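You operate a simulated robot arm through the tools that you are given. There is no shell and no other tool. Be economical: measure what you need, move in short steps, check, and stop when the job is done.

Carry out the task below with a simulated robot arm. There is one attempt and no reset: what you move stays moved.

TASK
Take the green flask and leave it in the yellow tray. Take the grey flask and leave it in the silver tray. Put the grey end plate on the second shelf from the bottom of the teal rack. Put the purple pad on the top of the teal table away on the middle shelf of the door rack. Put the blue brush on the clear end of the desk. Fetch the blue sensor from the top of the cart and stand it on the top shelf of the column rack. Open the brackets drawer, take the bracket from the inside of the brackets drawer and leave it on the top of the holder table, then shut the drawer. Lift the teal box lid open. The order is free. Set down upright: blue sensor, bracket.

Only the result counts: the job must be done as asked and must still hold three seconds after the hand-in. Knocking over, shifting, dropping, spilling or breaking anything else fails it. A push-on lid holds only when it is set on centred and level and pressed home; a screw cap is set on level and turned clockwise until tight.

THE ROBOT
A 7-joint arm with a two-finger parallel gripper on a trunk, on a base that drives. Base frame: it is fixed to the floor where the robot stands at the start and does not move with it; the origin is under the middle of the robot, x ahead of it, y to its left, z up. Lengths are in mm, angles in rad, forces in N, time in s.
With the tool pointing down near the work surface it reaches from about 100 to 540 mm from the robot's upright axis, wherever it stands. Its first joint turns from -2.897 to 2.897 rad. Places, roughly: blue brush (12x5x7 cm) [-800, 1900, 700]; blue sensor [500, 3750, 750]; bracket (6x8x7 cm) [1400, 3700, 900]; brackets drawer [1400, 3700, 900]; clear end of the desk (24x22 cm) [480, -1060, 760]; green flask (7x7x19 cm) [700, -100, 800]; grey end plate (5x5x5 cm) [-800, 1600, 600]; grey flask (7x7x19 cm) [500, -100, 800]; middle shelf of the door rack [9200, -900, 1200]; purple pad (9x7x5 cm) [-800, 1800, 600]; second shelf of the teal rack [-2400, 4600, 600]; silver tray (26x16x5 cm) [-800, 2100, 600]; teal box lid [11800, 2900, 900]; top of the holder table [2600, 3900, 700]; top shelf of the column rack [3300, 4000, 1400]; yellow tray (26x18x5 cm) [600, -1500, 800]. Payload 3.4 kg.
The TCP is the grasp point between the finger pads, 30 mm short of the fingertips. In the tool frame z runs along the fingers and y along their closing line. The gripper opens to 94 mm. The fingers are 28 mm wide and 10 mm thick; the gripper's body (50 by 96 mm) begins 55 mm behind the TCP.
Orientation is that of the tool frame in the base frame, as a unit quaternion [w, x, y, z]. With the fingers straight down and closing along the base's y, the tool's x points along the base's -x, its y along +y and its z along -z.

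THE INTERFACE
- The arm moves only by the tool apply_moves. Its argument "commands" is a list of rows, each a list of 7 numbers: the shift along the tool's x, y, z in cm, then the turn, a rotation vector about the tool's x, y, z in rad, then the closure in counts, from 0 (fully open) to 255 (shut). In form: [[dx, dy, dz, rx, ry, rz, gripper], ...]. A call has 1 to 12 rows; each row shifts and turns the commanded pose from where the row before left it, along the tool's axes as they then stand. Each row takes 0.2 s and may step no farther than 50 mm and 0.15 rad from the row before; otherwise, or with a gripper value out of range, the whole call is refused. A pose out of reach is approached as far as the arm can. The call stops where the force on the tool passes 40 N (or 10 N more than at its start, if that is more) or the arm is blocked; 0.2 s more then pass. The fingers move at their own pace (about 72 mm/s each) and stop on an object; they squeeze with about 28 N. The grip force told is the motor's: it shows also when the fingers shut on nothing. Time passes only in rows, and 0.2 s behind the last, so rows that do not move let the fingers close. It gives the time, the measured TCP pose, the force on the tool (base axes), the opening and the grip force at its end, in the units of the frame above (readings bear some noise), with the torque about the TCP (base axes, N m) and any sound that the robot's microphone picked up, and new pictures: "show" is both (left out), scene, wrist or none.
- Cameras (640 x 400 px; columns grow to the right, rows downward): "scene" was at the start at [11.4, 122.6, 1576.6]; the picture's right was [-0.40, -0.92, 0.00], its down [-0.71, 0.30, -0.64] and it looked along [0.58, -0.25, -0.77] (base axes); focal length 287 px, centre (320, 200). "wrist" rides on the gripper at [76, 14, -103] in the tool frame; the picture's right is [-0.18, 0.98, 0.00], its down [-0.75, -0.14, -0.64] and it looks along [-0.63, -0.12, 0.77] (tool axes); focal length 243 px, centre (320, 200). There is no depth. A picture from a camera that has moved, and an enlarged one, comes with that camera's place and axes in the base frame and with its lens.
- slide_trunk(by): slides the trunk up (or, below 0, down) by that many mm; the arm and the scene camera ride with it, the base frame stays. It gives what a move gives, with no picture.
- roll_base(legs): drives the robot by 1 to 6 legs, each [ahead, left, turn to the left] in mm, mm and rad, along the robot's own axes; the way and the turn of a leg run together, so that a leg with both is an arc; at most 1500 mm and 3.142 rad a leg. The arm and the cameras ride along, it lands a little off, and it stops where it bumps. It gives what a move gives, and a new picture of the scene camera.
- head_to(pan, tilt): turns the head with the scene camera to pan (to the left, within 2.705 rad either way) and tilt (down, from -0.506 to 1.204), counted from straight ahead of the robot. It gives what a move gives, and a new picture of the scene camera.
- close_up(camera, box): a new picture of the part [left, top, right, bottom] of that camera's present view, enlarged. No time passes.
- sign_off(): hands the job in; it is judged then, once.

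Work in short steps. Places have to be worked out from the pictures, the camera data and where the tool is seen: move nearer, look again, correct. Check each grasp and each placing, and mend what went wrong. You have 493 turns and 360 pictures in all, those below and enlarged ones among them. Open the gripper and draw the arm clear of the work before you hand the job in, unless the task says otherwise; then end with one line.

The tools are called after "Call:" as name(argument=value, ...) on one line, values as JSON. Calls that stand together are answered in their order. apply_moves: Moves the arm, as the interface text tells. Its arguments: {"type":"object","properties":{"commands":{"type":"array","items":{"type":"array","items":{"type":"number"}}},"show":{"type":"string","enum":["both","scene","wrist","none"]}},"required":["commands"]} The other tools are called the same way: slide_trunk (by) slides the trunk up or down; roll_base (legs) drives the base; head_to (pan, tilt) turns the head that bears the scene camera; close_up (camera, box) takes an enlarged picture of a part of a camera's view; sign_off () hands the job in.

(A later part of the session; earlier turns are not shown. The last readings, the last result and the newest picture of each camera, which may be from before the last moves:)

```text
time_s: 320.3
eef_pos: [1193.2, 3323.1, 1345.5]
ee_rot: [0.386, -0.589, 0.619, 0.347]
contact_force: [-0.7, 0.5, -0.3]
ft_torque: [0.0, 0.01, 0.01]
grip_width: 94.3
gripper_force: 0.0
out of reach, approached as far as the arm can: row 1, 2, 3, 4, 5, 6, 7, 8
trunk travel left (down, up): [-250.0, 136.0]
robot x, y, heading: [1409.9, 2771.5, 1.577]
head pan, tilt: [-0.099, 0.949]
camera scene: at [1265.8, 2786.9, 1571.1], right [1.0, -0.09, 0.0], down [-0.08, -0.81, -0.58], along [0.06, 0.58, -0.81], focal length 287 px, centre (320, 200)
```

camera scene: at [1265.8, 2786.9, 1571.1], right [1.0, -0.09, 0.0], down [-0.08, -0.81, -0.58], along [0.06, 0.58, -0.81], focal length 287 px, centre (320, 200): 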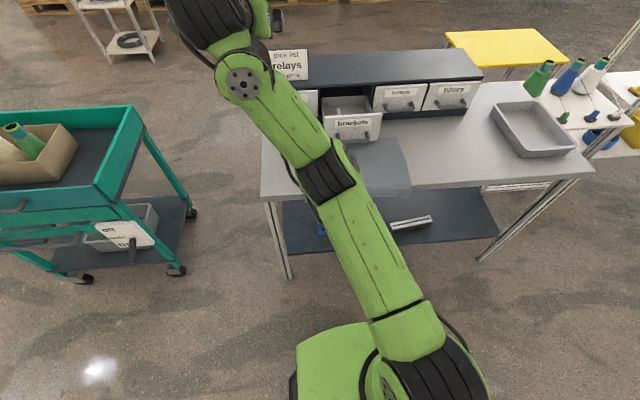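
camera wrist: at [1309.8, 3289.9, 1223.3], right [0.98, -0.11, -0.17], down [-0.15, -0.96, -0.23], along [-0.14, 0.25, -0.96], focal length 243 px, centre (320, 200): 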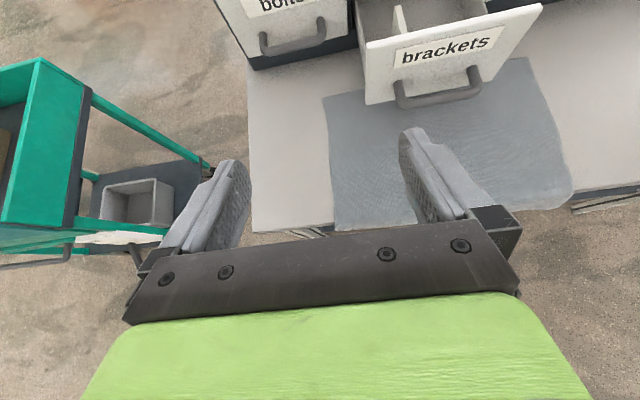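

High now and the last rows were reachable. Pull inward and right at this height.

Call:
apply_moves(commands=[[1.6, -2.8, -3.0, 0, 0, 0, 0], [1.6, -2.8, -3.0, 0, 0, 0, 0], [1.6, -2.8, -3.0, 0, 0, 0, 0], [1.6, -2.8, -3.0, 0, 0, 0, 0], [1.6, -2.8, -3.0, 0, 0, 0, 0], [0, 0, 0, 0, 0, 0, 0]], show="scene")

```text
time_s: 321.7
eef_pos: [1198.8, 3313.3, 1346.2]
ee_rot: [0.386, -0.589, 0.62, 0.347]
contact_force: [0.2, -0.2, 0.5]
ft_torque: [0.04, 0.02, 0.0]
grip_width: 94.2
gripper_force: 0.1
out of reach, approached as far as the arm can: row 1, 2, 3, 4, 5
trunk travel left (down, up): [-250.0, 136.0]
robot x, y, heading: [1408.7, 2774.4, 1.58]
head pan, tilt: [-0.099, 0.949]
camera scene: at [1265.7, 2786.1, 1571.1], right [1.0, -0.09, 0.0], down [-0.08, -0.81, -0.58], along [0.06, 0.58, -0.81], focal length 287 px, centre (320, 200)
```

scene: 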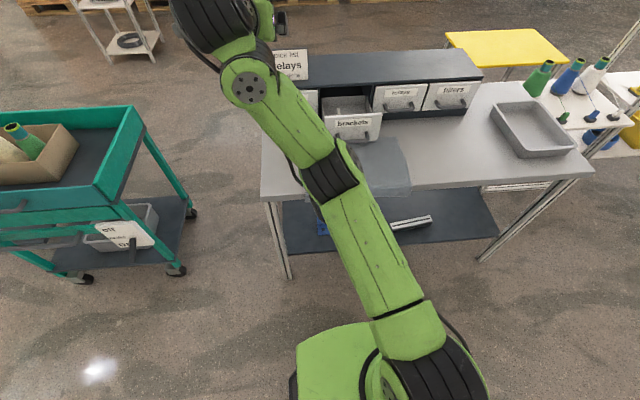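

The elbow seems to be in a low posture. I'll go back down with the tool pitched out, then roll left, to regain the elbow-right posture that worked before.

Call:
apply_moves(commands=[[4.3, 0, 2.2, 0, -0.08, 0, 0], [4.4, 0, 1.8, 0, -0.06, 0, 0], [4.4, 0, 1.6, 0, 0, 0, 0], [4.4, 0, 1.6, 0, 0, 0, 0], [4.4, 0, 1.6, 0, 0, 0, 0], [4.4, 0, 1.6, 0, 0, 0, 0], [0, 0, 0, 0, 0, 0.15, 0], [0, 0, 0, 0, 0, 0.15, 0], [0, 0, 0, 0, 0, 0.15, 0], [0, 0, 0, 0, 0, 0.15, 0], [0, 0, 0, 0, 0, 0.15, 0], [0, 0, 0, 0, 0, 0.15, 0]], show="none")

Call:
apply_moves(commands=[[0, 0, 0, 0, 0, 0.15, 0], [0, 0, 0, 0, 0, 0.15, 0], [0, 0, 0, 0, 0, 0.15, 0], [0, 0, 0, 0, 0, 0.15, 0], [0, 0, 0, 0, 0, 0.07, 0], [0, 0, 0, 0, 0, 0, 0]], show="scene")

```text
time_s: 324.3
eef_pos: [1206.0, 3314.4, 1063.4]
ee_rot: [0.217, -0.248, 0.778, 0.535]
contact_force: [-0.1, 0.3, 0.0]
ft_torque: [0.03, -0.01, 0.02]
grip_width: 93.6
gripper_force: 0.0
trunk travel left (down, up): [-250.0, 136.0]
robot x, y, heading: [1409.8, 2774.0, 1.575]
head pan, tilt: [-0.099, 0.949]
```

```text
time_s: 325.7
eef_pos: [1206.3, 3314.8, 1063.1]
ee_rot: [0.029, 0.02, 0.815, 0.578]
contact_force: [-0.1, -0.3, 0.6]
ft_torque: [0.01, -0.02, -0.01]
grip_width: 94.0
gripper_force: 0.0
trunk travel left (down, up): [-250.0, 136.0]
robot x, y, heading: [1409.0, 2776.2, 1.575]
head pan, tilt: [-0.099, 0.949]
camera scene: at [1265.7, 2786.1, 1571.1], right [1.0, -0.09, 0.0], down [-0.08, -0.81, -0.58], along [0.06, 0.58, -0.81], focal length 287 px, centre (320, 200)
```

scene: 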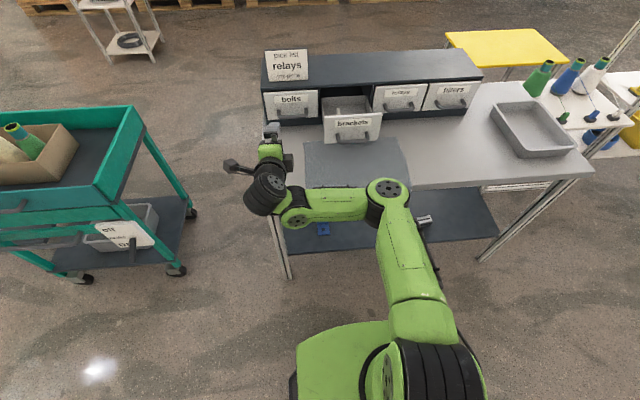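

Elbow is out to the right again and all rows were reachable. Move right and inward to the place where unpitching should lift the elbow.

Call:
apply_moves(commands=[[-4.3, 0, 0, 0, 0, 0, 0], [-4.3, 0, 0, 0, 0, 0, 0], [-4.3, 0, 0, 0, 0, 0, 0], [-4.3, 0, 0, 0, 0, 0, 0], [-4.3, -1, -2, 0, 0, 0, 0], [-4.3, -1, -2, 0, 0, 0, 0], [-2.6, -1, -2, 0, 0, 0, 0], [0, -1, -2, 0, 0, 0, 0], [0, 0, 0, 0, 0, 0, 0]], show="scene")

```text
time_s: 327.7
eef_pos: [1485.3, 3227.3, 1059.7]
ee_rot: [0.03, 0.019, 0.816, 0.578]
contact_force: [0.3, -0.8, 0.0]
ft_torque: [0.0, -0.01, 0.03]
grip_width: 94.1
gripper_force: 0.0
out of reach, approached as far as the arm can: row 8
trunk travel left (down, up): [-250.0, 136.0]
robot x, y, heading: [1409.5, 2775.0, 1.58]
head pan, tilt: [-0.099, 0.949]
camera scene: at [1266.0, 2785.9, 1571.2], right [1.0, -0.09, 0.0], down [-0.08, -0.81, -0.58], along [0.06, 0.58, -0.81], focal length 287 px, centre (320, 200)
```

scene: 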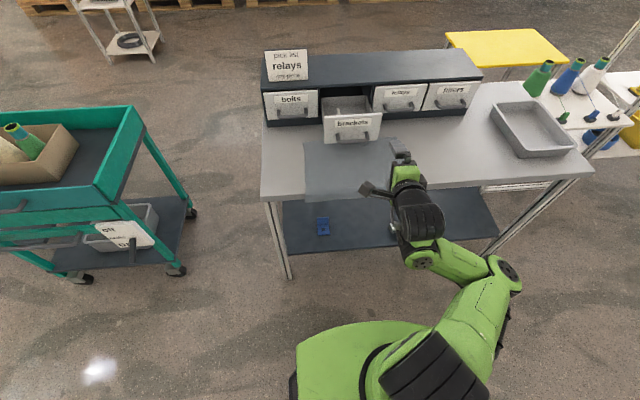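

Call:
apply_moves(commands=[[0, 0, 0, 0.14, 0, 0, 0], [0, 0, 0, 0.14, 0, 0, 0], [0, 0, 0, 0.14, 0, 0, 0], [0, 0, 0, 0.14, 0, 0, 0], [0, 0, 0, 0, 0, 0, 0]], show="scene")

```text
time_s: 328.9
eef_pos: [1475.4, 3172.7, 936.2]
ee_rot: [0.028, 0.029, 0.94, 0.339]
contact_force: [-0.6, -0.3, -0.3]
ft_torque: [0.03, -0.01, 0.01]
grip_width: 94.0
gripper_force: 0.1
out of reach, approached as far as the arm can: row 2, 3, 4
trunk travel left (down, up): [-250.0, 136.0]
robot x, y, heading: [1410.6, 2773.7, 1.576]
head pan, tilt: [-0.099, 0.949]
camera scene: at [1265.6, 2786.2, 1571.1], right [1.0, -0.09, 0.0], down [-0.08, -0.81, -0.58], along [0.06, 0.58, -0.81], focal length 287 px, centre (320, 200)
```

scene: 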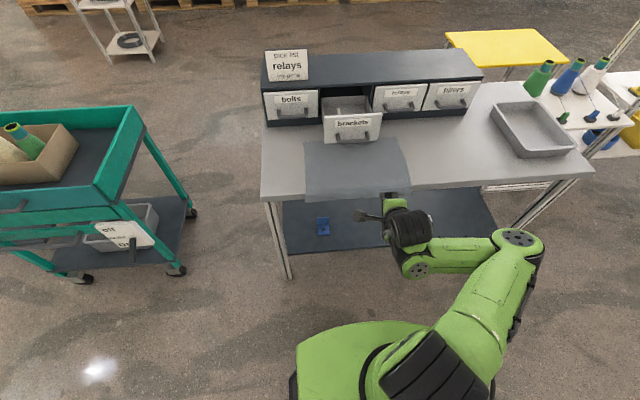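

Call:
apply_moves(commands=[[0, 0, 0, 0.14, 0, 0, 0], [0, 0, 0, 0.14, 0, 0, 0], [0, 0, 0, 0.14, 0, 0, 0], [0, 0, 0, 0.14, 0, 0, 0], [0, 0, 0, 0.1, 0, 0, 0], [0, 0, 0, 0, 0, 0, 0]], show="scene")

```text
time_s: 329.9
eef_pos: [1497.5, 3091.3, 826.7]
ee_rot: [-0.003, 0.099, 0.975, 0.2]
contact_force: [-1.0, 0.0, -0.6]
ft_torque: [-0.01, 0.0, 0.0]
grip_width: 93.9
gripper_force: 0.1
out of reach, approached as far as the arm can: row 1, 2, 3, 4
trunk travel left (down, up): [-250.0, 136.0]
robot x, y, heading: [1411.4, 2770.8, 1.579]
head pan, tilt: [-0.099, 0.949]
stopped in row 4: the arm was blocked; the commanded pose is now the measured one
camera scene: at [1265.8, 2785.9, 1571.1], right [1.0, -0.09, 0.0], down [-0.08, -0.81, -0.58], along [0.06, 0.58, -0.81], focal length 287 px, centre (320, 200)
```

scene: 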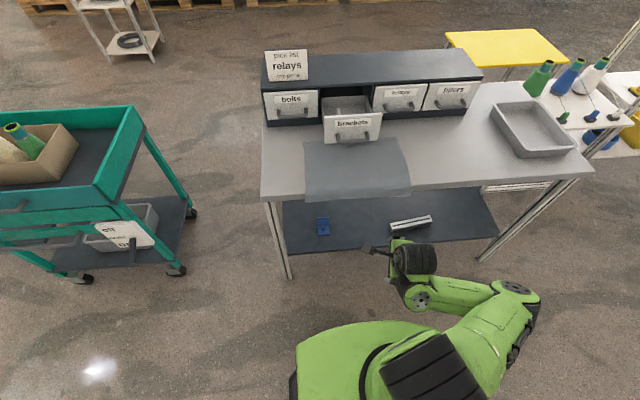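

Call:
apply_moves(commands=[[0, 1.6, -3.7, 0, 0, 0, 0], [0, 1.6, -3.7, 0, 0, 0, 0], [0, 1.6, -3.7, 0, 0, 0, 0], [0, 0, 0, 0, 0, 0, 0]], show="scene")

```text
time_s: 330.9
eef_pos: [1495.9, 3093.0, 831.7]
ee_rot: [0.0, 0.102, 0.974, 0.203]
contact_force: [-0.7, 0.3, 0.1]
ft_torque: [0.01, -0.01, 0.04]
grip_width: 94.0
gripper_force: 0.1
out of reach, approached as far as the arm can: row 1, 2, 3
trunk travel left (down, up): [-250.0, 136.0]
robot x, y, heading: [1412.1, 2771.5, 1.582]
head pan, tilt: [-0.099, 0.949]
camera scene: at [1265.9, 2786.0, 1571.1], right [1.0, -0.09, 0.0], down [-0.08, -0.81, -0.58], along [0.06, 0.58, -0.81], focal length 287 px, centre (320, 200)
```

scene: 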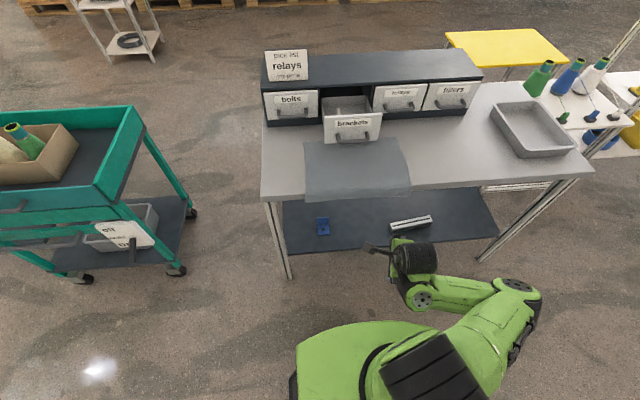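

Locked by some joint. I try rolling the tool −90° (to the start's roll) here, then going up.

Call:
apply_moves(commands=[[0, 0, 0, 0, 0, -0.15, 0], [0, 0, 0, 0, 0, -0.15, 0], [0, 0, 0, 0, 0, -0.15, 0], [0, 0, 0, 0, 0, -0.15, 0], [0, 0, 0, 0, 0, -0.15, 0], [0, 0, 0, 0, 0, -0.15, 0], [0, 0, 0, 0, 0, -0.15, 0], [0, 0, 0, 0, 0, -0.15, 0], [0, 0, 0, 0, 0, -0.15, 0], [0, 0, 0, 0, 0, -0.15, 0]], show="none")

Call:
apply_moves(commands=[[0, 0, -3, 0, 0, 0, 0], [0, 0, -3, 0, 0, 0, 0], [0, 0, -3, 0, 0, 0, 0], [0, 0, 0, 0, 0, 0, 0]], show="scene")

```text
time_s: 333.1
eef_pos: [1495.1, 3092.3, 830.1]
ee_rot: [0.136, -0.592, 0.781, 0.15]
contact_force: [-0.3, -0.3, 0.6]
ft_torque: [-0.01, 0.02, -0.01]
grip_width: 93.8
gripper_force: 0.0
trunk travel left (down, up): [-250.0, 136.0]
robot x, y, heading: [1411.1, 2772.2, 1.578]
head pan, tilt: [-0.099, 0.949]
```

```text
time_s: 334.1
eef_pos: [1496.2, 3092.7, 830.4]
ee_rot: [0.137, -0.59, 0.782, 0.148]
contact_force: [0.8, 1.2, -0.2]
ft_torque: [0.01, 0.03, -0.01]
grip_width: 93.9
gripper_force: 0.0
out of reach, approached as far as the arm can: row 1, 2, 3
trunk travel left (down, up): [-250.0, 136.0]
robot x, y, heading: [1408.5, 2772.6, 1.58]
head pan, tilt: [-0.099, 0.949]
camera scene: at [1265.9, 2786.0, 1571.1], right [1.0, -0.09, 0.0], down [-0.08, -0.81, -0.58], along [0.06, 0.58, -0.81], focal length 287 px, centre (320, 200)
```

scene: 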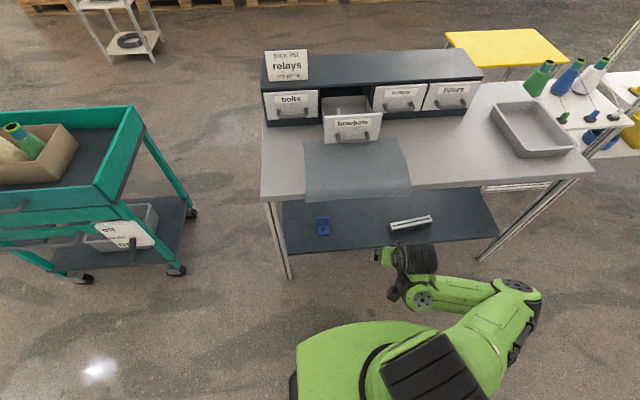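

I now think the elbow must be pushed up via the joint‑7 limit while the hand is low and close in. Roll +π here.

Call:
apply_moves(commands=[[0, 0, 0, 0, 0, 0.15, 0], [0, 0, 0, 0, 0, 0.15, 0], [0, 0, 0, 0, 0, 0.15, 0], [0, 0, 0, 0, 0, 0.15, 0], [0, 0, 0, 0, 0, 0.15, 0], [0, 0, 0, 0, 0, 0.15, 0], [0, 0, 0, 0, 0, 0.15, 0], [0, 0, 0, 0, 0, 0.15, 0], [0, 0, 0, 0, 0, 0.15, 0], [0, 0, 0, 0, 0, 0.15, 0], [0, 0, 0, 0, 0, 0.15, 0], [0, 0, 0, 0, 0, 0.15, 0]], show="none")

Call:
apply_moves(commands=[[0, 0, 0, 0, 0, 0.15, 0], [0, 0, 0, 0, 0, 0.15, 0], [0, 0, 0, 0, 0, 0.15, 0], [0, 0, 0, 0, 0, 0.15, 0], [0, 0, 0, 0, 0, 0.15, 0], [0, 0, 0, 0, 0, 0.15, 0], [0, 0, 0, 0, 0, 0.15, 0], [0, 0, 0, 0, 0, 0.15, 0], [0, 0, 0, 0, 0, 0.07, 0], [0, 0, 0, 0, 0, 0, 0]], show="scene")

```text
time_s: 336.7
eef_pos: [1497.8, 3093.6, 831.4]
ee_rot: [-0.031, 0.249, 0.947, 0.2]
contact_force: [0.6, -0.7, 0.6]
ft_torque: [0.01, 0.01, 0.03]
grip_width: 94.2
gripper_force: 0.0
trunk travel left (down, up): [-250.0, 136.0]
robot x, y, heading: [1408.1, 2769.0, 1.578]
head pan, tilt: [-0.099, 0.949]
```

```text
time_s: 338.9
eef_pos: [1498.4, 3094.1, 829.8]
ee_rot: [-0.144, 0.761, 0.616, 0.143]
contact_force: [0.0, 1.2, 0.4]
ft_torque: [-0.03, 0.0, 0.01]
grip_width: 94.1
gripper_force: 0.1
trunk travel left (down, up): [-250.0, 136.0]
robot x, y, heading: [1408.9, 2772.7, 1.577]
head pan, tilt: [-0.099, 0.949]
camera scene: at [1265.9, 2786.0, 1571.1], right [1.0, -0.09, 0.0], down [-0.08, -0.81, -0.58], along [0.06, 0.58, -0.81], focal length 287 px, centre (320, 200)
```

scene: 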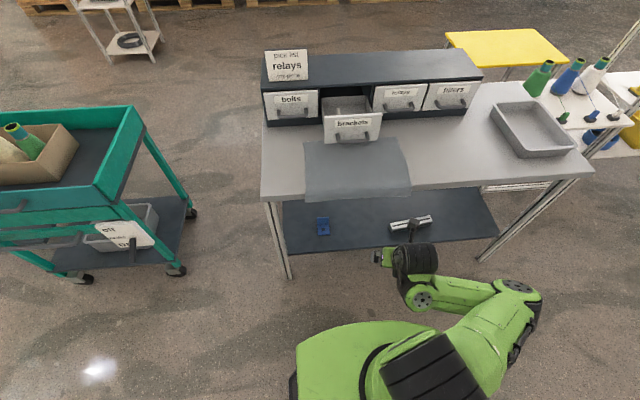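

No limit met yet; continue rolling.

Call:
apply_moves(commands=[[0, 0, 0, 0, 0, 0.15, 0], [0, 0, 0, 0, 0, 0.15, 0], [0, 0, 0, 0, 0, 0.15, 0], [0, 0, 0, 0, 0, 0.15, 0], [0, 0, 0, 0, 0, 0.15, 0], [0, 0, 0, 0, 0, 0.15, 0], [0, 0, 0, 0, 0, 0.15, 0], [0, 0, 0, 0, 0, 0.15, 0], [0, 0, 0, 0, 0, 0.15, 0], [0, 0, 0, 0, 0, 0, 0]], show="scene")

```text
time_s: 341.1
eef_pos: [1497.7, 3092.7, 830.3]
ee_rot: [-0.2, 0.979, 0.005, 0.022]
contact_force: [0.4, -0.4, 0.6]
ft_torque: [0.01, 0.02, -0.01]
grip_width: 94.0
gripper_force: 0.0
trunk travel left (down, up): [-250.0, 136.0]
robot x, y, heading: [1409.4, 2771.1, 1.573]
head pan, tilt: [-0.099, 0.949]
camera scene: at [1265.9, 2786.0, 1571.1], right [1.0, -0.09, 0.0], down [-0.08, -0.81, -0.58], along [0.06, 0.58, -0.81], focal length 287 px, centre (320, 200)
```

scene: 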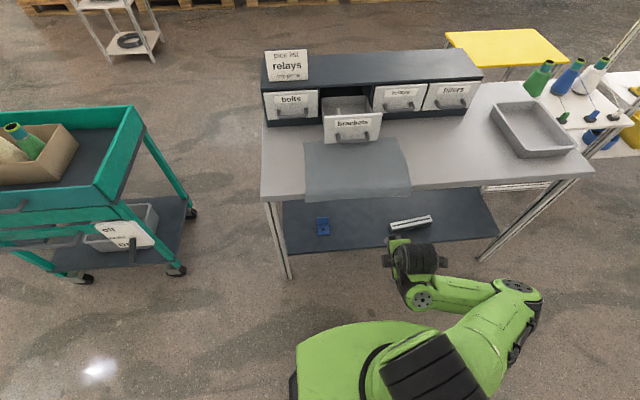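

Probe which directions are free: first forward (+y).

Call:
apply_moves(commands=[[0, 0, 0, 0, 0, -0.15, 0], [0, 0, 0, 0, 0, -0.15, 0], [0, 0, 0, 0, 0, -0.15, 0], [0, 0, 0, 0, 0, -0.15, 0], [0, 0, 0, 0, 0, -0.15, 0], [0, 0, 0, 0, 0, -0.15, 0], [0, 0, 0, 0, 0, -0.15, 0], [0, 0, 0, 0, 0, -0.15, 0], [0, 0, 0, 0, 0, -0.15, 0], [0, 0, 0, 0, 0, -0.15, 0], [0, 0, 0, 0, 0, -0.04, 0]], show="none")

Call:
apply_moves(commands=[[4, 0, 1.8, 0, 0, 0, 0], [4, 0, 1.8, 0, 0, 0, 0], [0, 0, 0, 0, 0, 0, 0]], show="none")

```text
time_s: 343.5
eef_pos: [1496.6, 3093.0, 831.9]
ee_rot: [-0.129, 0.698, 0.687, 0.155]
contact_force: [0.1, -0.5, 0.0]
ft_torque: [0.0, -0.01, 0.01]
grip_width: 93.9
gripper_force: 0.1
trunk travel left (down, up): [-250.0, 136.0]
robot x, y, heading: [1404.1, 2773.0, 1.574]
head pan, tilt: [-0.099, 0.949]
```

```text
time_s: 344.3
eef_pos: [1467.6, 3120.8, 816.3]
ee_rot: [-0.132, 0.696, 0.688, 0.158]
contact_force: [0.3, 0.7, -0.5]
ft_torque: [-0.03, 0.01, -0.02]
grip_width: 93.8
gripper_force: 0.1
out of reach, approached as far as the arm can: row 1, 2
trunk travel left (down, up): [-250.0, 136.0]
robot x, y, heading: [1409.0, 2773.2, 1.575]
head pan, tilt: [-0.099, 0.949]
```

Forward/up are blocked, inward/down free. I try moving to the right, under the elbow, so the arm plane becomes upright again.

Call:
apply_moves(commands=[[0, 4, 0, 0, 0, 0, 0], [0, 4, 0, 0, 0, 0, 0], [0, 4, 0, 0, 0, 0, 0], [0, 4, 0, 0, 0, 0, 0], [0, 4, 0, 0, 0, 0, 0], [0, 0, 0, 0, 0, 0, 0]], show="scene")

```text
time_s: 345.7
eef_pos: [1523.8, 3091.9, 824.1]
ee_rot: [-0.124, 0.702, 0.682, 0.165]
contact_force: [1.5, 0.6, -0.1]
ft_torque: [0.02, -0.01, 0.0]
grip_width: 94.1
gripper_force: 0.1
out of reach, approached as far as the arm can: row 1, 2, 3, 4, 5
trunk travel left (down, up): [-250.0, 136.0]
robot x, y, heading: [1409.3, 2774.6, 1.572]
head pan, tilt: [-0.099, 0.949]
camera scene: at [1265.9, 2786.0, 1571.1], right [1.0, -0.09, 0.0], down [-0.08, -0.81, -0.58], along [0.06, 0.58, -0.81], focal length 287 px, centre (320, 200)
```

scene: 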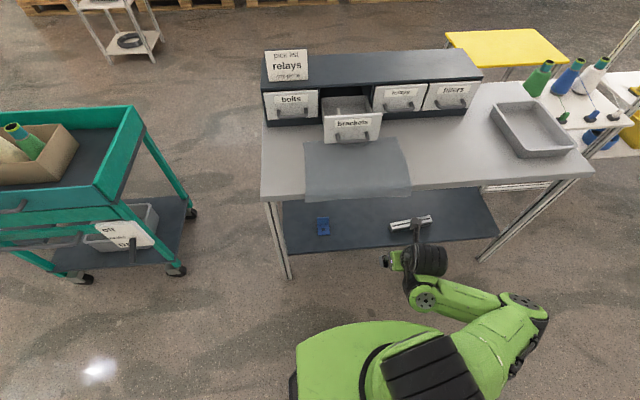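

Call:
close_up(camera="scene", box=[340, 220, 580, 400])

```text
2.22 times, centred on (460, 310) of scene
camera zoom: at [1265.9, 2786.0, 1571.1], right [1.0, -0.09, 0.0], down [-0.08, -0.81, -0.58], along [0.06, 0.58, -0.81], focal length 638 px, centre (9, -44)
```

zoom: 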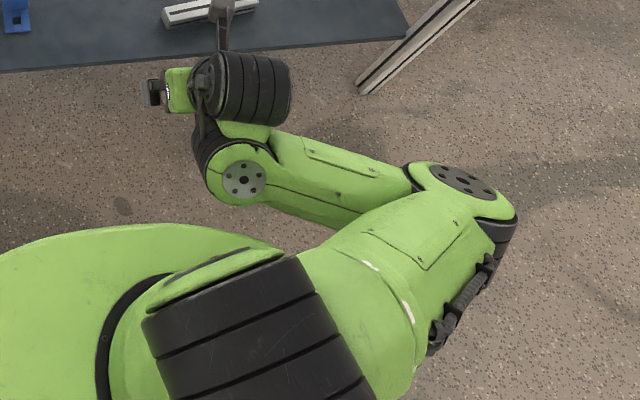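

The arm plane lies flat with the elbow to the right. Plan: pitch outward, go up high, swing the hand over to the left and down — then the elbow ends on top. First pitch out.

Call:
apply_moves(commands=[[0, -2, 0, 0, 0.14, 0, 0], [0, -2, 0, 0, 0.14, 0, 0], [0, -2, 0, 0, 0.14, 0, 0], [0, -2, 0, 0, 0.14, 0, 0], [2, 0, 0, 0, 0.14, 0, 0], [3, 0, 0, 0, 0.14, 0, 0], [4, 0, 0, 0, 0, 0, 0], [4, 0, 0, 0, 0, 0, 0], [4, 0, 0, 0, 0, 0, 0], [0, 0, 0, 0, 0, 0, 0]], show="scene")

```text
time_s: 346.4
eef_pos: [1531.9, 3155.5, 866.8]
ee_rot: [-0.235, 0.695, 0.608, 0.304]
contact_force: [1.0, 0.0, -0.4]
ft_torque: [-0.01, 0.01, 0.03]
grip_width: 94.0
gripper_force: 0.1
out of reach, approached as far as the arm can: row 1, 2, 3
trunk travel left (down, up): [-250.0, 136.0]
robot x, y, heading: [1407.4, 2772.0, 1.574]
head pan, tilt: [-0.099, 0.949]
stopped in row 3: the arm was blocked; the commanded pose is now the measured one
camera scene: at [1265.8, 2786.2, 1571.1], right [1.0, -0.09, 0.0], down [-0.08, -0.81, -0.58], along [0.06, 0.58, -0.81], focal length 287 px, centre (320, 200)
```

scene: 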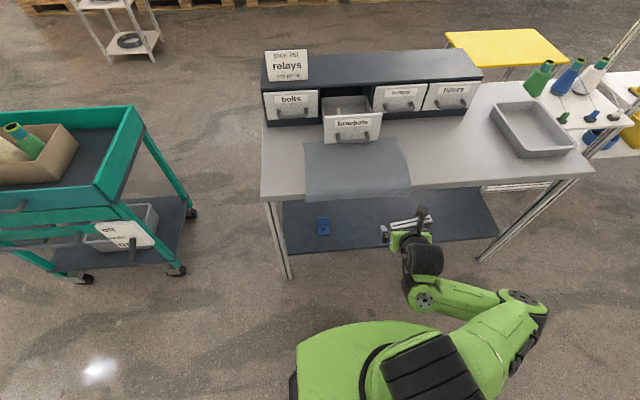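

Call:
apply_moves(commands=[[0, 0, 0, 0, 0.12, 0, 0], [0, 0, 0, 0, 0.12, 0, 0], [0, 0, 0, 0, 0.12, 0, 0], [0, 0, 0, 0, 0.12, 0, 0], [3, 0, -1, 0, 0, 0, 0], [3, 0, -1, 0, 0, 0, 0], [3, 0, -1, 0, 0, 0, 0], [0, 0, 0, 0, 0, 0, 0]], show="none")

```text
time_s: 347.0
eef_pos: [1509.2, 3200.2, 917.8]
ee_rot: [-0.358, 0.63, 0.56, 0.402]
contact_force: [0.3, 0.3, -0.4]
ft_torque: [0.01, 0.03, 0.0]
grip_width: 94.2
gripper_force: 0.1
trunk travel left (down, up): [-250.0, 136.0]
robot x, y, heading: [1410.0, 2773.9, 1.576]
head pan, tilt: [-0.099, 0.949]
stopped in row 2: the arm was blocked; the commanded pose is now the measured one
```

Call:
apply_moves(commands=[[3.6, 0, -1.7, 0, 0, 0, 0], [3.6, 0, -1.7, 0, 0, 0, 0], [3.6, 0, -1.7, 0, 0, 0, 0], [3.6, 0, -1.7, 0, 0, 0, 0], [3.6, 0, -1.7, 0, 0, 0, 0], [3.6, 0, -1.7, 0, 0, 0, 0], [3.6, 0, -1.7, 0, 0, 0, 0], [3.6, 0, -1.7, 0, 0, 0, 0], [3.6, 0, -1.7, 0, 0, 0, 0], [3.6, 0, -1.7, 0, 0, 0, 0], [0, 0, 0, 0, 0, 0, 0]], show="scene")

```text
time_s: 349.4
eef_pos: [1508.5, 3212.9, 1119.0]
ee_rot: [-0.36, 0.629, 0.557, 0.405]
contact_force: [-0.4, 0.0, 0.0]
ft_torque: [-0.01, -0.01, 0.0]
grip_width: 93.8
gripper_force: 0.1
out of reach, approached as far as the arm can: row 2, 3, 6, 7, 8, 9, 10
trunk travel left (down, up): [-250.0, 136.0]
robot x, y, heading: [1408.0, 2773.2, 1.575]
head pan, tilt: [-0.099, 0.949]
camera scene: at [1265.9, 2786.0, 1571.1], right [1.0, -0.09, 0.0], down [-0.08, -0.81, -0.58], along [0.06, 0.58, -0.81], focal length 287 px, centre (320, 200)
```

scene: 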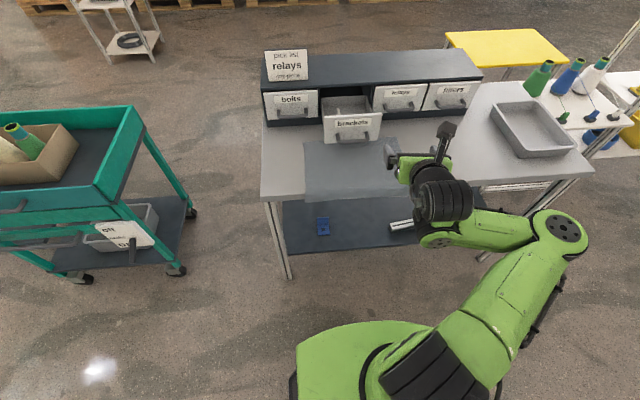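

Call:
apply_moves(commands=[[1.7, 0, 3.6, 0, 0, 0, 0], [1.7, 0, 3.6, 0, 0, 0, 0], [4, 0, 0, 0, 0, 0, 0], [4, 0, 0, 0, 0, 0, 0], [4, 0, 0, 0, 0, 0, 0], [4, 0, 0, 0, 0, 0, 0], [4, 0, 0, 0, 0, 0, 0], [4, 0, -1, 0, 0, 0, 0], [4, 0, -1, 0, 0, 0, 0], [4, 0, -1, 0, 0, 0, 0], [4, 0, -1, 0, 0, 0, 0], [0, 0, 0, 0, 0, 0, 0]], show="scene")

```text
time_s: 352.0
eef_pos: [1484.0, 3355.4, 1353.5]
ee_rot: [-0.35, 0.634, 0.553, 0.411]
contact_force: [-0.6, -0.1, 0.1]
ft_torque: [0.01, 0.02, 0.01]
grip_width: 94.0
gripper_force: 0.1
out of reach, approached as far as the arm can: row 1, 7, 8, 9, 10, 11
trunk travel left (down, up): [-250.0, 136.0]
robot x, y, heading: [1408.4, 2770.5, 1.579]
head pan, tilt: [-0.099, 0.949]
camera scene: at [1265.7, 2785.6, 1571.1], right [1.0, -0.09, 0.0], down [-0.08, -0.81, -0.58], along [0.06, 0.58, -0.81], focal length 287 px, centre (320, 200)
```

scene: 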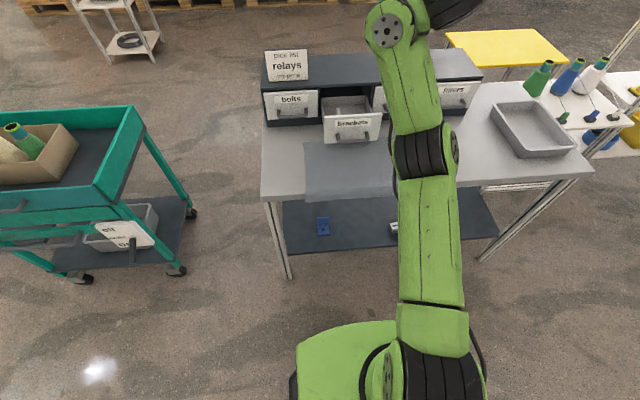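

The elbow hinge is flipped by 180°. With arm and hand in one straight line, a roll is shared between the forearm, upper arm and wrist, which will turn the elbow back. I first align the hand with the arm line (pitching up about the wrist).

Call:
apply_moves(commands=[[2.9, 0, 0, 0, 0.14, 0, 0], [2.9, 0, 0, 0, 0.14, 0, 0], [2.9, 0, 0, 0, 0.14, 0, 0], [2.9, 0, 0, 0, 0.14, 0, 0], [2.9, 0, 0, 0, 0.14, 0, 0], [2.9, 0, 0, 0, 0.14, 0, 0], [2.9, 0, 0, 0, 0.14, 0, 0], [0, 0, 0, 0, 0, 0, 0]], show="scene")

```text
time_s: 353.8
eef_pos: [1340.7, 3224.7, 1559.1]
ee_rot: [-0.542, 0.338, 0.366, 0.677]
contact_force: [1.1, 0.4, 0.1]
ft_torque: [0.0, -0.01, 0.03]
grip_width: 93.9
gripper_force: 0.2
out of reach, approached as far as the arm can: row 1, 2, 3, 4, 5, 6, 7
trunk travel left (down, up): [-250.0, 136.0]
robot x, y, heading: [1412.9, 2771.8, 1.576]
head pan, tilt: [-0.099, 0.949]
camera scene: at [1267.9, 2786.2, 1571.3], right [1.0, -0.09, 0.0], down [-0.08, -0.81, -0.58], along [0.05, 0.58, -0.81], focal length 287 px, centre (320, 200)
```

scene: 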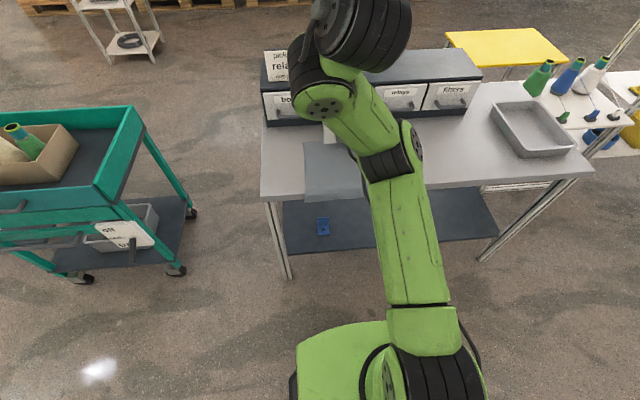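

Aligned roughly. Now roll −1.8 and watch the elbow disc.

Call:
apply_moves(commands=[[0, 0, 0, 0, 0, -0.15, 0], [0, 0, 0, 0, 0, -0.15, 0], [0, 0, 0, 0, 0, -0.15, 0], [0, 0, 0, 0, 0, -0.15, 0], [0, 0, 0, 0, 0, -0.15, 0], [0, 0, 0, 0, 0, -0.15, 0], [0, 0, 0, 0, 0, -0.15, 0], [0, 0, 0, 0, 0, -0.15, 0], [0, 0, 0, 0, 0, -0.15, 0], [0, 0, 0, 0, 0, -0.15, 0], [0, 0, 0, 0, 0, -0.15, 0], [0, 0, 0, 0, 0, -0.15, 0]], show="scene")

```text
time_s: 356.4
eef_pos: [1338.6, 3225.1, 1559.4]
ee_rot: [0.194, -0.079, 0.493, 0.844]
contact_force: [0.0, 0.7, 0.8]
ft_torque: [-0.03, -0.02, 0.02]
grip_width: 93.9
gripper_force: 0.0
trunk travel left (down, up): [-250.0, 136.0]
robot x, y, heading: [1407.4, 2771.9, 1.574]
head pan, tilt: [-0.099, 0.949]
camera scene: at [1265.9, 2786.1, 1571.1], right [1.0, -0.09, 0.0], down [-0.08, -0.81, -0.58], along [0.06, 0.58, -0.81], focal length 287 px, centre (320, 200)
```

scene: 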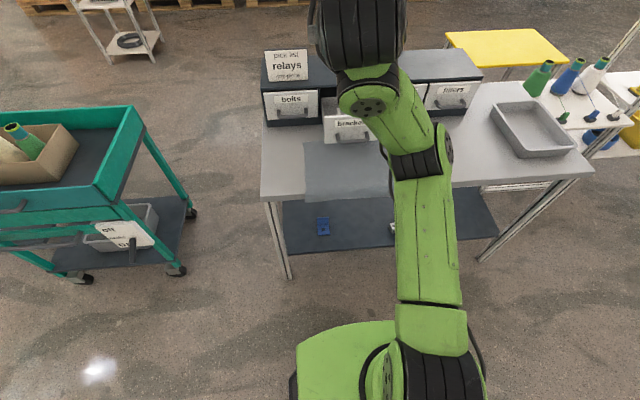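

Call:
apply_moves(commands=[[0, 0, 0, 0, 0, -0.15, 0], [0, 0, 0, 0, 0, -0.15, 0], [0, 0, 0, 0, 0, -0.15, 0], [0, 0, 0, 0, 0, -0.15, 0], [0, 0, 0, 0, 0, -0.15, 0], [0, 0, 0, 0, 0, -0.15, 0], [0, 0, 0, 0, 0, -0.15, 0], [0, 0, 0, 0, 0, -0.15, 0], [0, 0, 0, 0, 0, -0.15, 0], [0, 0, 0, 0, 0, -0.15, 0], [0, 0, 0, 0, 0, -0.15, 0], [0, 0, 0, 0, 0, -0.15, 0]], show="none")

Call:
apply_moves(commands=[[0, 0, 0, 0, 0, -0.15, 0], [0, 0, 0, 0, 0, -0.15, 0], [0, 0, 0, 0, 0, -0.15, 0], [0, 0, 0, 0, 0, -0.15, 0], [0, 0, 0, 0, 0, -0.15, 0], [0, 0, 0, 0, 0, -0.15, 0], [0, 0, 0, 0, 0, -0.15, 0], [0, 0, 0, 0, 0, -0.15, 0], [0, 0, 0, 0, 0, -0.15, 0], [0, 0, 0, 0, 0, -0.15, 0], [0, 0, 0, 0, 0, -0.15, 0], [0, 0, 0, 0, 0, -0.15, 0]], show="scene")

```text
time_s: 359.0
eef_pos: [1325.3, 3229.7, 1552.8]
ee_rot: [0.784, -0.431, 0.248, 0.372]
contact_force: [-0.6, 0.9, 0.9]
ft_torque: [0.01, -0.02, 0.0]
grip_width: 94.0
gripper_force: 0.1
out of reach, approached as far as the arm can: row 10, 11, 12
trunk travel left (down, up): [-250.0, 136.0]
robot x, y, heading: [1408.0, 2771.9, 1.578]
head pan, tilt: [-0.099, 0.949]
```

```text
time_s: 361.6
eef_pos: [1315.4, 3239.0, 1546.8]
ee_rot: [0.778, -0.463, -0.187, -0.381]
contact_force: [0.5, -0.4, 0.6]
ft_torque: [0.0, 0.0, 0.02]
grip_width: 94.0
gripper_force: 0.0
out of reach, approached as far as the arm can: row 1, 2, 3
trunk travel left (down, up): [-250.0, 136.0]
robot x, y, heading: [1408.1, 2772.3, 1.572]
head pan, tilt: [-0.099, 0.949]
camera scene: at [1265.8, 2785.9, 1571.1], right [1.0, -0.09, 0.0], down [-0.08, -0.81, -0.58], along [0.06, 0.58, -0.81], focal length 287 px, centre (320, 200)
```

scene: 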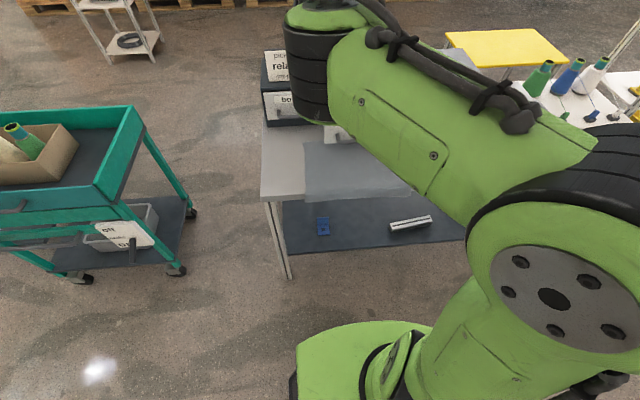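

The elbow swung up to the natural side. Now pitch the hand down about the wrist.

Call:
apply_moves(commands=[[-2.2, 1.9, 0, -0.09, -0.107, -0.009, 0], [-2.2, 1.9, 0, -0.09, -0.107, -0.009, 0], [-2.2, 1.9, 0, -0.09, -0.107, -0.009, 0], [-2.2, 1.9, 0, -0.09, -0.107, -0.009, 0], [-2.2, 1.9, 0, -0.09, -0.107, -0.009, 0], [-2.2, 1.9, 0, -0.09, -0.107, -0.009, 0], [-2.2, 1.9, 0, -0.09, -0.107, -0.009, 0], [-2.2, 1.9, 0, -0.09, -0.107, -0.009, 0], [0, 0, 0, 0, 0, 0, 0]], show="scene")

```text
time_s: 363.6
eef_pos: [1319.7, 3247.4, 1327.1]
ee_rot: [-0.412, 0.807, 0.361, 0.224]
contact_force: [-0.1, -0.2, -0.9]
ft_torque: [0.0, 0.02, -0.01]
grip_width: 93.8
gripper_force: 0.0
trunk travel left (down, up): [-250.0, 136.0]
robot x, y, heading: [1409.4, 2774.0, 1.578]
head pan, tilt: [-0.099, 0.949]
camera scene: at [1265.8, 2786.0, 1571.1], right [1.0, -0.09, 0.0], down [-0.08, -0.81, -0.58], along [0.06, 0.58, -0.81], focal length 287 px, centre (320, 200)
```

scene: 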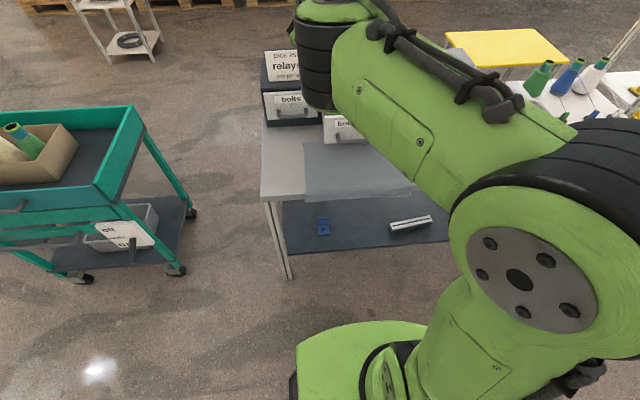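

All reachable now. Continue to straight down.

Call:
apply_moves(commands=[[-2.2, 1.9, 0, -0.09, -0.107, -0.009, 0], [-2.2, 1.9, 0, -0.09, -0.107, -0.009, 0], [-2.2, 1.9, 0, -0.09, -0.107, -0.009, 0], [-2.2, 1.9, 0, -0.09, -0.107, -0.009, 0], [-2.2, 1.9, 0, -0.09, -0.107, -0.009, 0], [-2.2, 1.9, 0, -0.09, -0.107, -0.009, 0], [-2.0, 1.7, 0, -0.08, -0.097, -0.009, 0], [0, 0, 0, 0, 0, 0, 0]], show="none")

```text
time_s: 365.4
eef_pos: [1321.8, 3084.1, 1225.2]
ee_rot: [0.01, 0.905, 0.423, 0.032]
contact_force: [0.4, -0.1, 0.0]
ft_torque: [-0.01, 0.01, -0.02]
grip_width: 93.9
gripper_force: 0.0
trunk travel left (down, up): [-250.0, 136.0]
robot x, y, heading: [1409.5, 2776.6, 1.578]
head pan, tilt: [-0.099, 0.949]
```

Tool is straight down. Roll +2.44 back to the default yaw.

Call:
apply_moves(commands=[[0, 0, 0, 0, 0, 0.15, 0], [0, 0, 0, 0, 0, 0.15, 0], [0, 0, 0, 0, 0, 0.15, 0], [0, 0, 0, 0, 0, 0.15, 0], [0, 0, 0, 0, 0, 0.15, 0], [0, 0, 0, 0, 0, 0.15, 0], [0, 0, 0, 0, 0, 0.15, 0], [0, 0, 0, 0, 0, 0.15, 0], [0, 0, 0, 0, 0, 0.15, 0], [0, 0, 0, 0, 0, 0.15, 0], [0, 0, 0, 0, 0, 0.15, 0], [0, 0, 0, 0, 0, 0.15, 0]], show="none")

Call:
apply_moves(commands=[[0, 0, 0, 0, 0, 0.15, 0], [0, 0, 0, 0, 0, 0.15, 0], [0, 0, 0, 0, 0, 0.15, 0], [0, 0, 0, 0, 0, 0.15, 0], [0, 0, 0, 0, 0, 0.04, 0], [0, 0, 0, 0, 0, 0, 0]], show="scene")

```text
time_s: 368.0
eef_pos: [1321.6, 3084.4, 1224.4]
ee_rot: [-0.02, 0.894, -0.446, 0.027]
contact_force: [0.7, -0.2, -0.7]
ft_torque: [-0.03, -0.02, 0.03]
grip_width: 94.0
gripper_force: 0.0
trunk travel left (down, up): [-250.0, 136.0]
robot x, y, heading: [1412.5, 2774.4, 1.576]
head pan, tilt: [-0.099, 0.949]
```

```text
time_s: 369.4
eef_pos: [1321.8, 3084.8, 1223.4]
ee_rot: [-0.026, 0.709, -0.704, 0.02]
contact_force: [-0.4, -0.4, 0.2]
ft_torque: [-0.02, 0.0, 0.0]
grip_width: 93.9
gripper_force: 0.1
trunk travel left (down, up): [-250.0, 136.0]
robot x, y, heading: [1411.0, 2771.4, 1.572]
head pan, tilt: [-0.099, 0.949]
camera scene: at [1265.8, 2786.0, 1571.1], right [1.0, -0.09, 0.0], down [-0.08, -0.81, -0.58], along [0.06, 0.58, -0.81], focal length 287 px, centre (320, 200)
```

scene: 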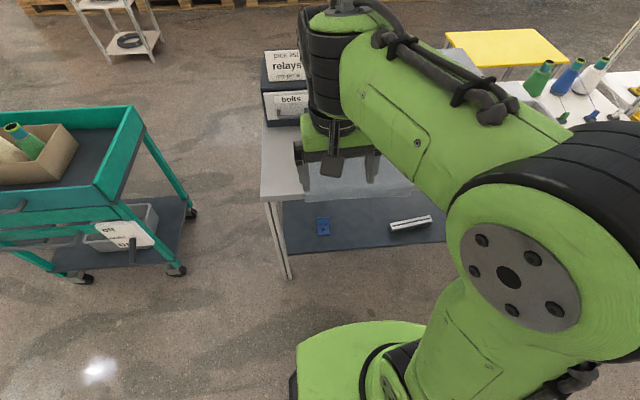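

Natural posture restored. Fix the small tilt and come down to z≈1030 in front.

Call:
apply_moves(commands=[[0, -3, 3, -0.065, 0, 0, 0], [0, -3, 3.5, 0, 0, 0, 0], [0, -3, 3.5, 0, 0, 0, 0], [0, -2, 3.5, 0, 0, 0, 0], [0, 0, 3, 0, 0, 0, 0], [0, 0, 3, 0, 0, 0, 0], [0, 0, 0, 0, 0, 0, 0]], show="none")

Call:
roll_base(legs=[[240, 0, 0]])

Call:
apply_moves(commands=[[0, 0, 0, 0, 0, 0, 0]], show="wrist")

```text
time_s: 371.0
eef_pos: [1434.5, 3085.6, 1030.0]
ee_rot: [-0.003, 0.709, -0.705, -0.003]
contact_force: [1.2, -0.5, -0.9]
ft_torque: [0.02, 0.02, 0.0]
grip_width: 93.9
gripper_force: 0.0
trunk travel left (down, up): [-250.0, 136.0]
robot x, y, heading: [1408.6, 2774.4, 1.577]
head pan, tilt: [-0.099, 0.949]
```

```text
time_s: 372.8
eef_pos: [1433.3, 3327.2, 1030.9]
ee_rot: [-0.003, 0.709, -0.705, -0.002]
contact_force: [-0.3, 0.4, 0.6]
ft_torque: [-0.02, -0.01, 0.0]
grip_width: 94.2
gripper_force: 0.1
trunk travel left (down, up): [-250.0, 136.0]
robot x, y, heading: [1410.2, 3016.2, 1.575]
head pan, tilt: [-0.099, 0.949]
camera scene: at [1264.9, 3028.5, 1571.1], right [1.0, -0.1, 0.0], down [-0.08, -0.81, -0.58], along [0.06, 0.58, -0.81], focal length 287 px, centre (320, 200)
```

scene: 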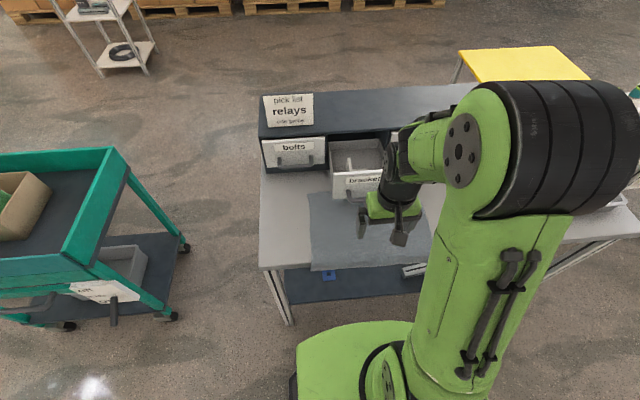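

```text
time_s: 373.2
eef_pos: [1433.8, 3326.6, 1030.6]
ee_rot: [-0.003, 0.709, -0.705, -0.003]
contact_force: [0.4, -0.2, -0.5]
ft_torque: [-0.01, -0.04, 0.02]
grip_width: 93.9
gripper_force: 0.1
trunk travel left (down, up): [-250.0, 136.0]
robot x, y, heading: [1407.5, 3013.4, 1.573]
head pan, tilt: [-0.099, 0.949]
camera wrist: at [1420.8, 3250.1, 1132.6], right [-0.98, 0.18, 0.0], down [0.14, 0.75, 0.65], along [0.12, 0.64, -0.76], focal length 243 px, centre (320, 200)
```

wrist: 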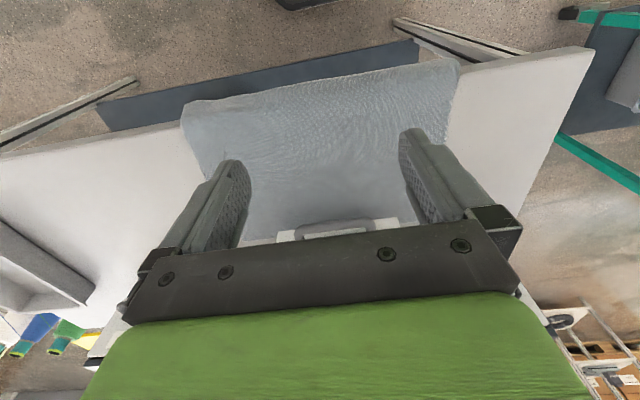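

Call:
close_up(camera="scene", box=[310, 120, 410, 210])

```text
4.44 times, centred on (360, 165) of scene
camera zoom: at [1264.9, 3027.1, 1571.1], right [1.0, -0.1, 0.0], down [-0.08, -0.81, -0.58], along [0.06, 0.58, -0.81], focal length 1277 px, centre (142, 356)
```

zoom: 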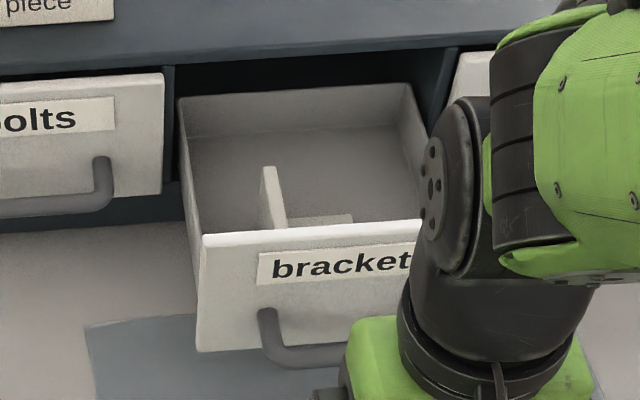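

Raise slightly and move over the drawer to view inside with the wrist camera.

Call:
apply_moves(commands=[[-4.5, 0, -2, 0, 0, 0, 0], [-4.5, 0, -2, 0, 0, 0, 0], [-4.5, 0, 0, 0, 0, 0, 0], [-4.5, 0, 0, 0, 0, 0, 0], [-3, 0, 0, 0, 0, 0, 0], [0, 0, 0, 0, 0, 0, 0]], show="wrist")

```text
time_s: 374.6
eef_pos: [1431.5, 3537.0, 1071.9]
ee_rot: [-0.004, 0.71, -0.704, -0.003]
contact_force: [0.2, -0.6, 0.6]
ft_torque: [0.02, -0.02, -0.01]
grip_width: 94.0
gripper_force: 0.1
trunk travel left (down, up): [-250.0, 136.0]
robot x, y, heading: [1405.6, 3015.2, 1.576]
head pan, tilt: [-0.099, 0.949]
camera wrist: at [1418.9, 3460.0, 1174.9], right [-0.98, 0.18, 0.0], down [0.14, 0.75, 0.65], along [0.11, 0.64, -0.76], focal length 243 px, centre (320, 200)
```

wrist: 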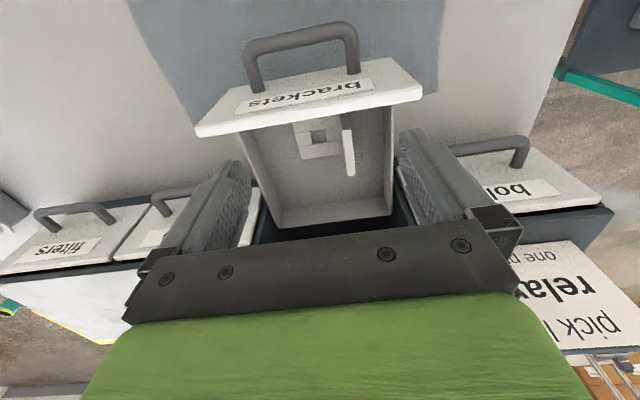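

Clear view of the bracket: upright plate at x≈1408, y 3570–3630, top z≈935; base extends to +x. The left wall is near, so I use a narrow opening (36 mm) and centre at x≈1413, y≈3600.

Call:
apply_moves(commands=[[-3, 0.9, 0, 0, 0, 0, 157], [-3.3, 0.9, 2, 0, 0, 0, 157], [0, 0, 3, 0, 0, 0, 157], [0, 0, 3, 0, 0, 0, 157], [0, 0, 0, 0, 0, 0, 157]], show="wrist")

```text
time_s: 375.8
eef_pos: [1414.6, 3600.9, 992.3]
ee_rot: [-0.004, 0.71, -0.704, -0.002]
contact_force: [1.2, 0.3, -0.9]
ft_torque: [-0.01, -0.02, 0.0]
grip_width: 35.9
gripper_force: 0.0
trunk travel left (down, up): [-250.0, 136.0]
robot x, y, heading: [1411.6, 3014.8, 1.574]
head pan, tilt: [-0.099, 0.949]
camera wrist: at [1401.0, 3523.2, 1094.9], right [-0.98, 0.18, 0.0], down [0.14, 0.75, 0.65], along [0.12, 0.64, -0.76], focal length 243 px, centre (320, 200)
```

wrist: 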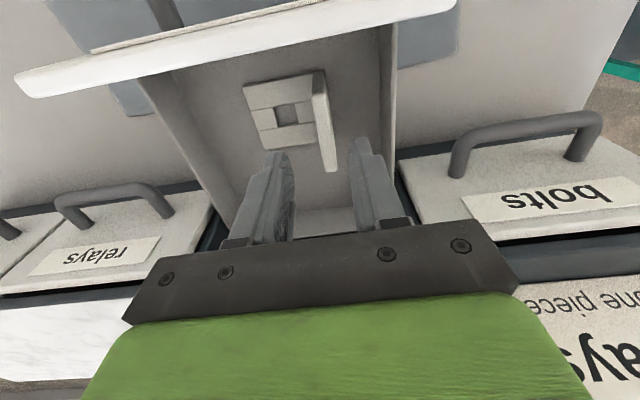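

Aligned (plate x≈1410, y≈3560–3632). Descend to TCP 925 and close.

Call:
apply_moves(commands=[[0.3, 0.2, 3, 0, 0, 0, 157], [0, 0, 2, 0, 0, 0, 157], [0, 0, 1.7, 0, 0, 0, 157], [0, 0, 0, 0, 0, 0, 157]], show="wrist")

```text
time_s: 376.8
eef_pos: [1411.6, 3598.0, 925.7]
ee_rot: [-0.003, 0.709, -0.705, -0.003]
contact_force: [0.0, 0.8, -0.1]
ft_torque: [0.03, -0.02, -0.02]
grip_width: 36.0
gripper_force: 0.1
trunk travel left (down, up): [-250.0, 136.0]
robot x, y, heading: [1411.2, 3012.8, 1.575]
head pan, tilt: [-0.099, 0.949]
camera wrist: at [1399.2, 3521.1, 1027.7], right [-0.98, 0.18, 0.0], down [0.14, 0.75, 0.65], along [0.12, 0.64, -0.76], focal length 243 px, centre (320, 200)
```

wrist: 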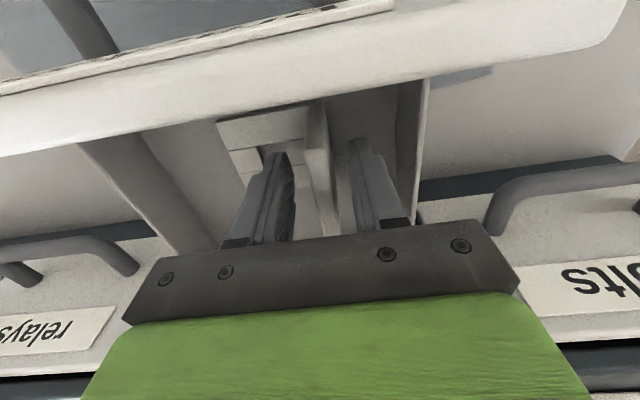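

Plate is between the fingers. Close, then lift a little to test.

Call:
apply_moves(commands=[[0, 0, 0, 0, 0, 0, 255], [0, 0, 0, 0, 0, 0, 255], [0, 0, 0, 0, 0, 0, 255], [0, 0, -2, 0, 0, 0, 255], [0, 0, 0, 0, 0, 0, 255]], show="wrist")

```text
time_s: 378.0
eef_pos: [1411.2, 3599.2, 945.5]
ee_rot: [-0.004, 0.71, -0.704, -0.002]
contact_force: [0.7, -0.2, -1.6]
ft_torque: [-0.03, 0.02, -0.02]
grip_width: 13.9
gripper_force: 28.2
trunk travel left (down, up): [-250.0, 136.0]
robot x, y, heading: [1408.2, 3016.4, 1.571]
head pan, tilt: [-0.099, 0.949]
camera wrist: at [1399.2, 3521.4, 1047.9], right [-0.98, 0.18, 0.0], down [0.14, 0.75, 0.65], along [0.12, 0.64, -0.76], focal length 243 px, centre (320, 200)
```

wrist: 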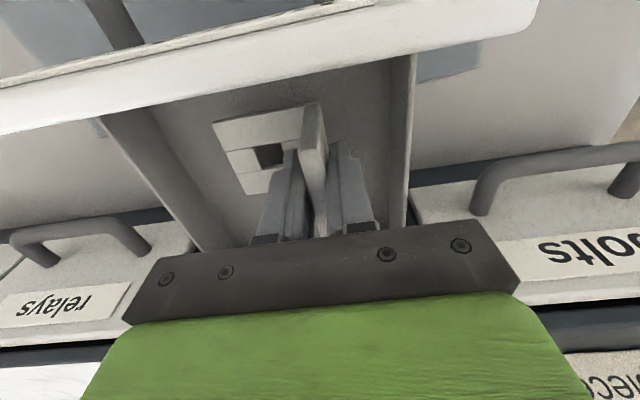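

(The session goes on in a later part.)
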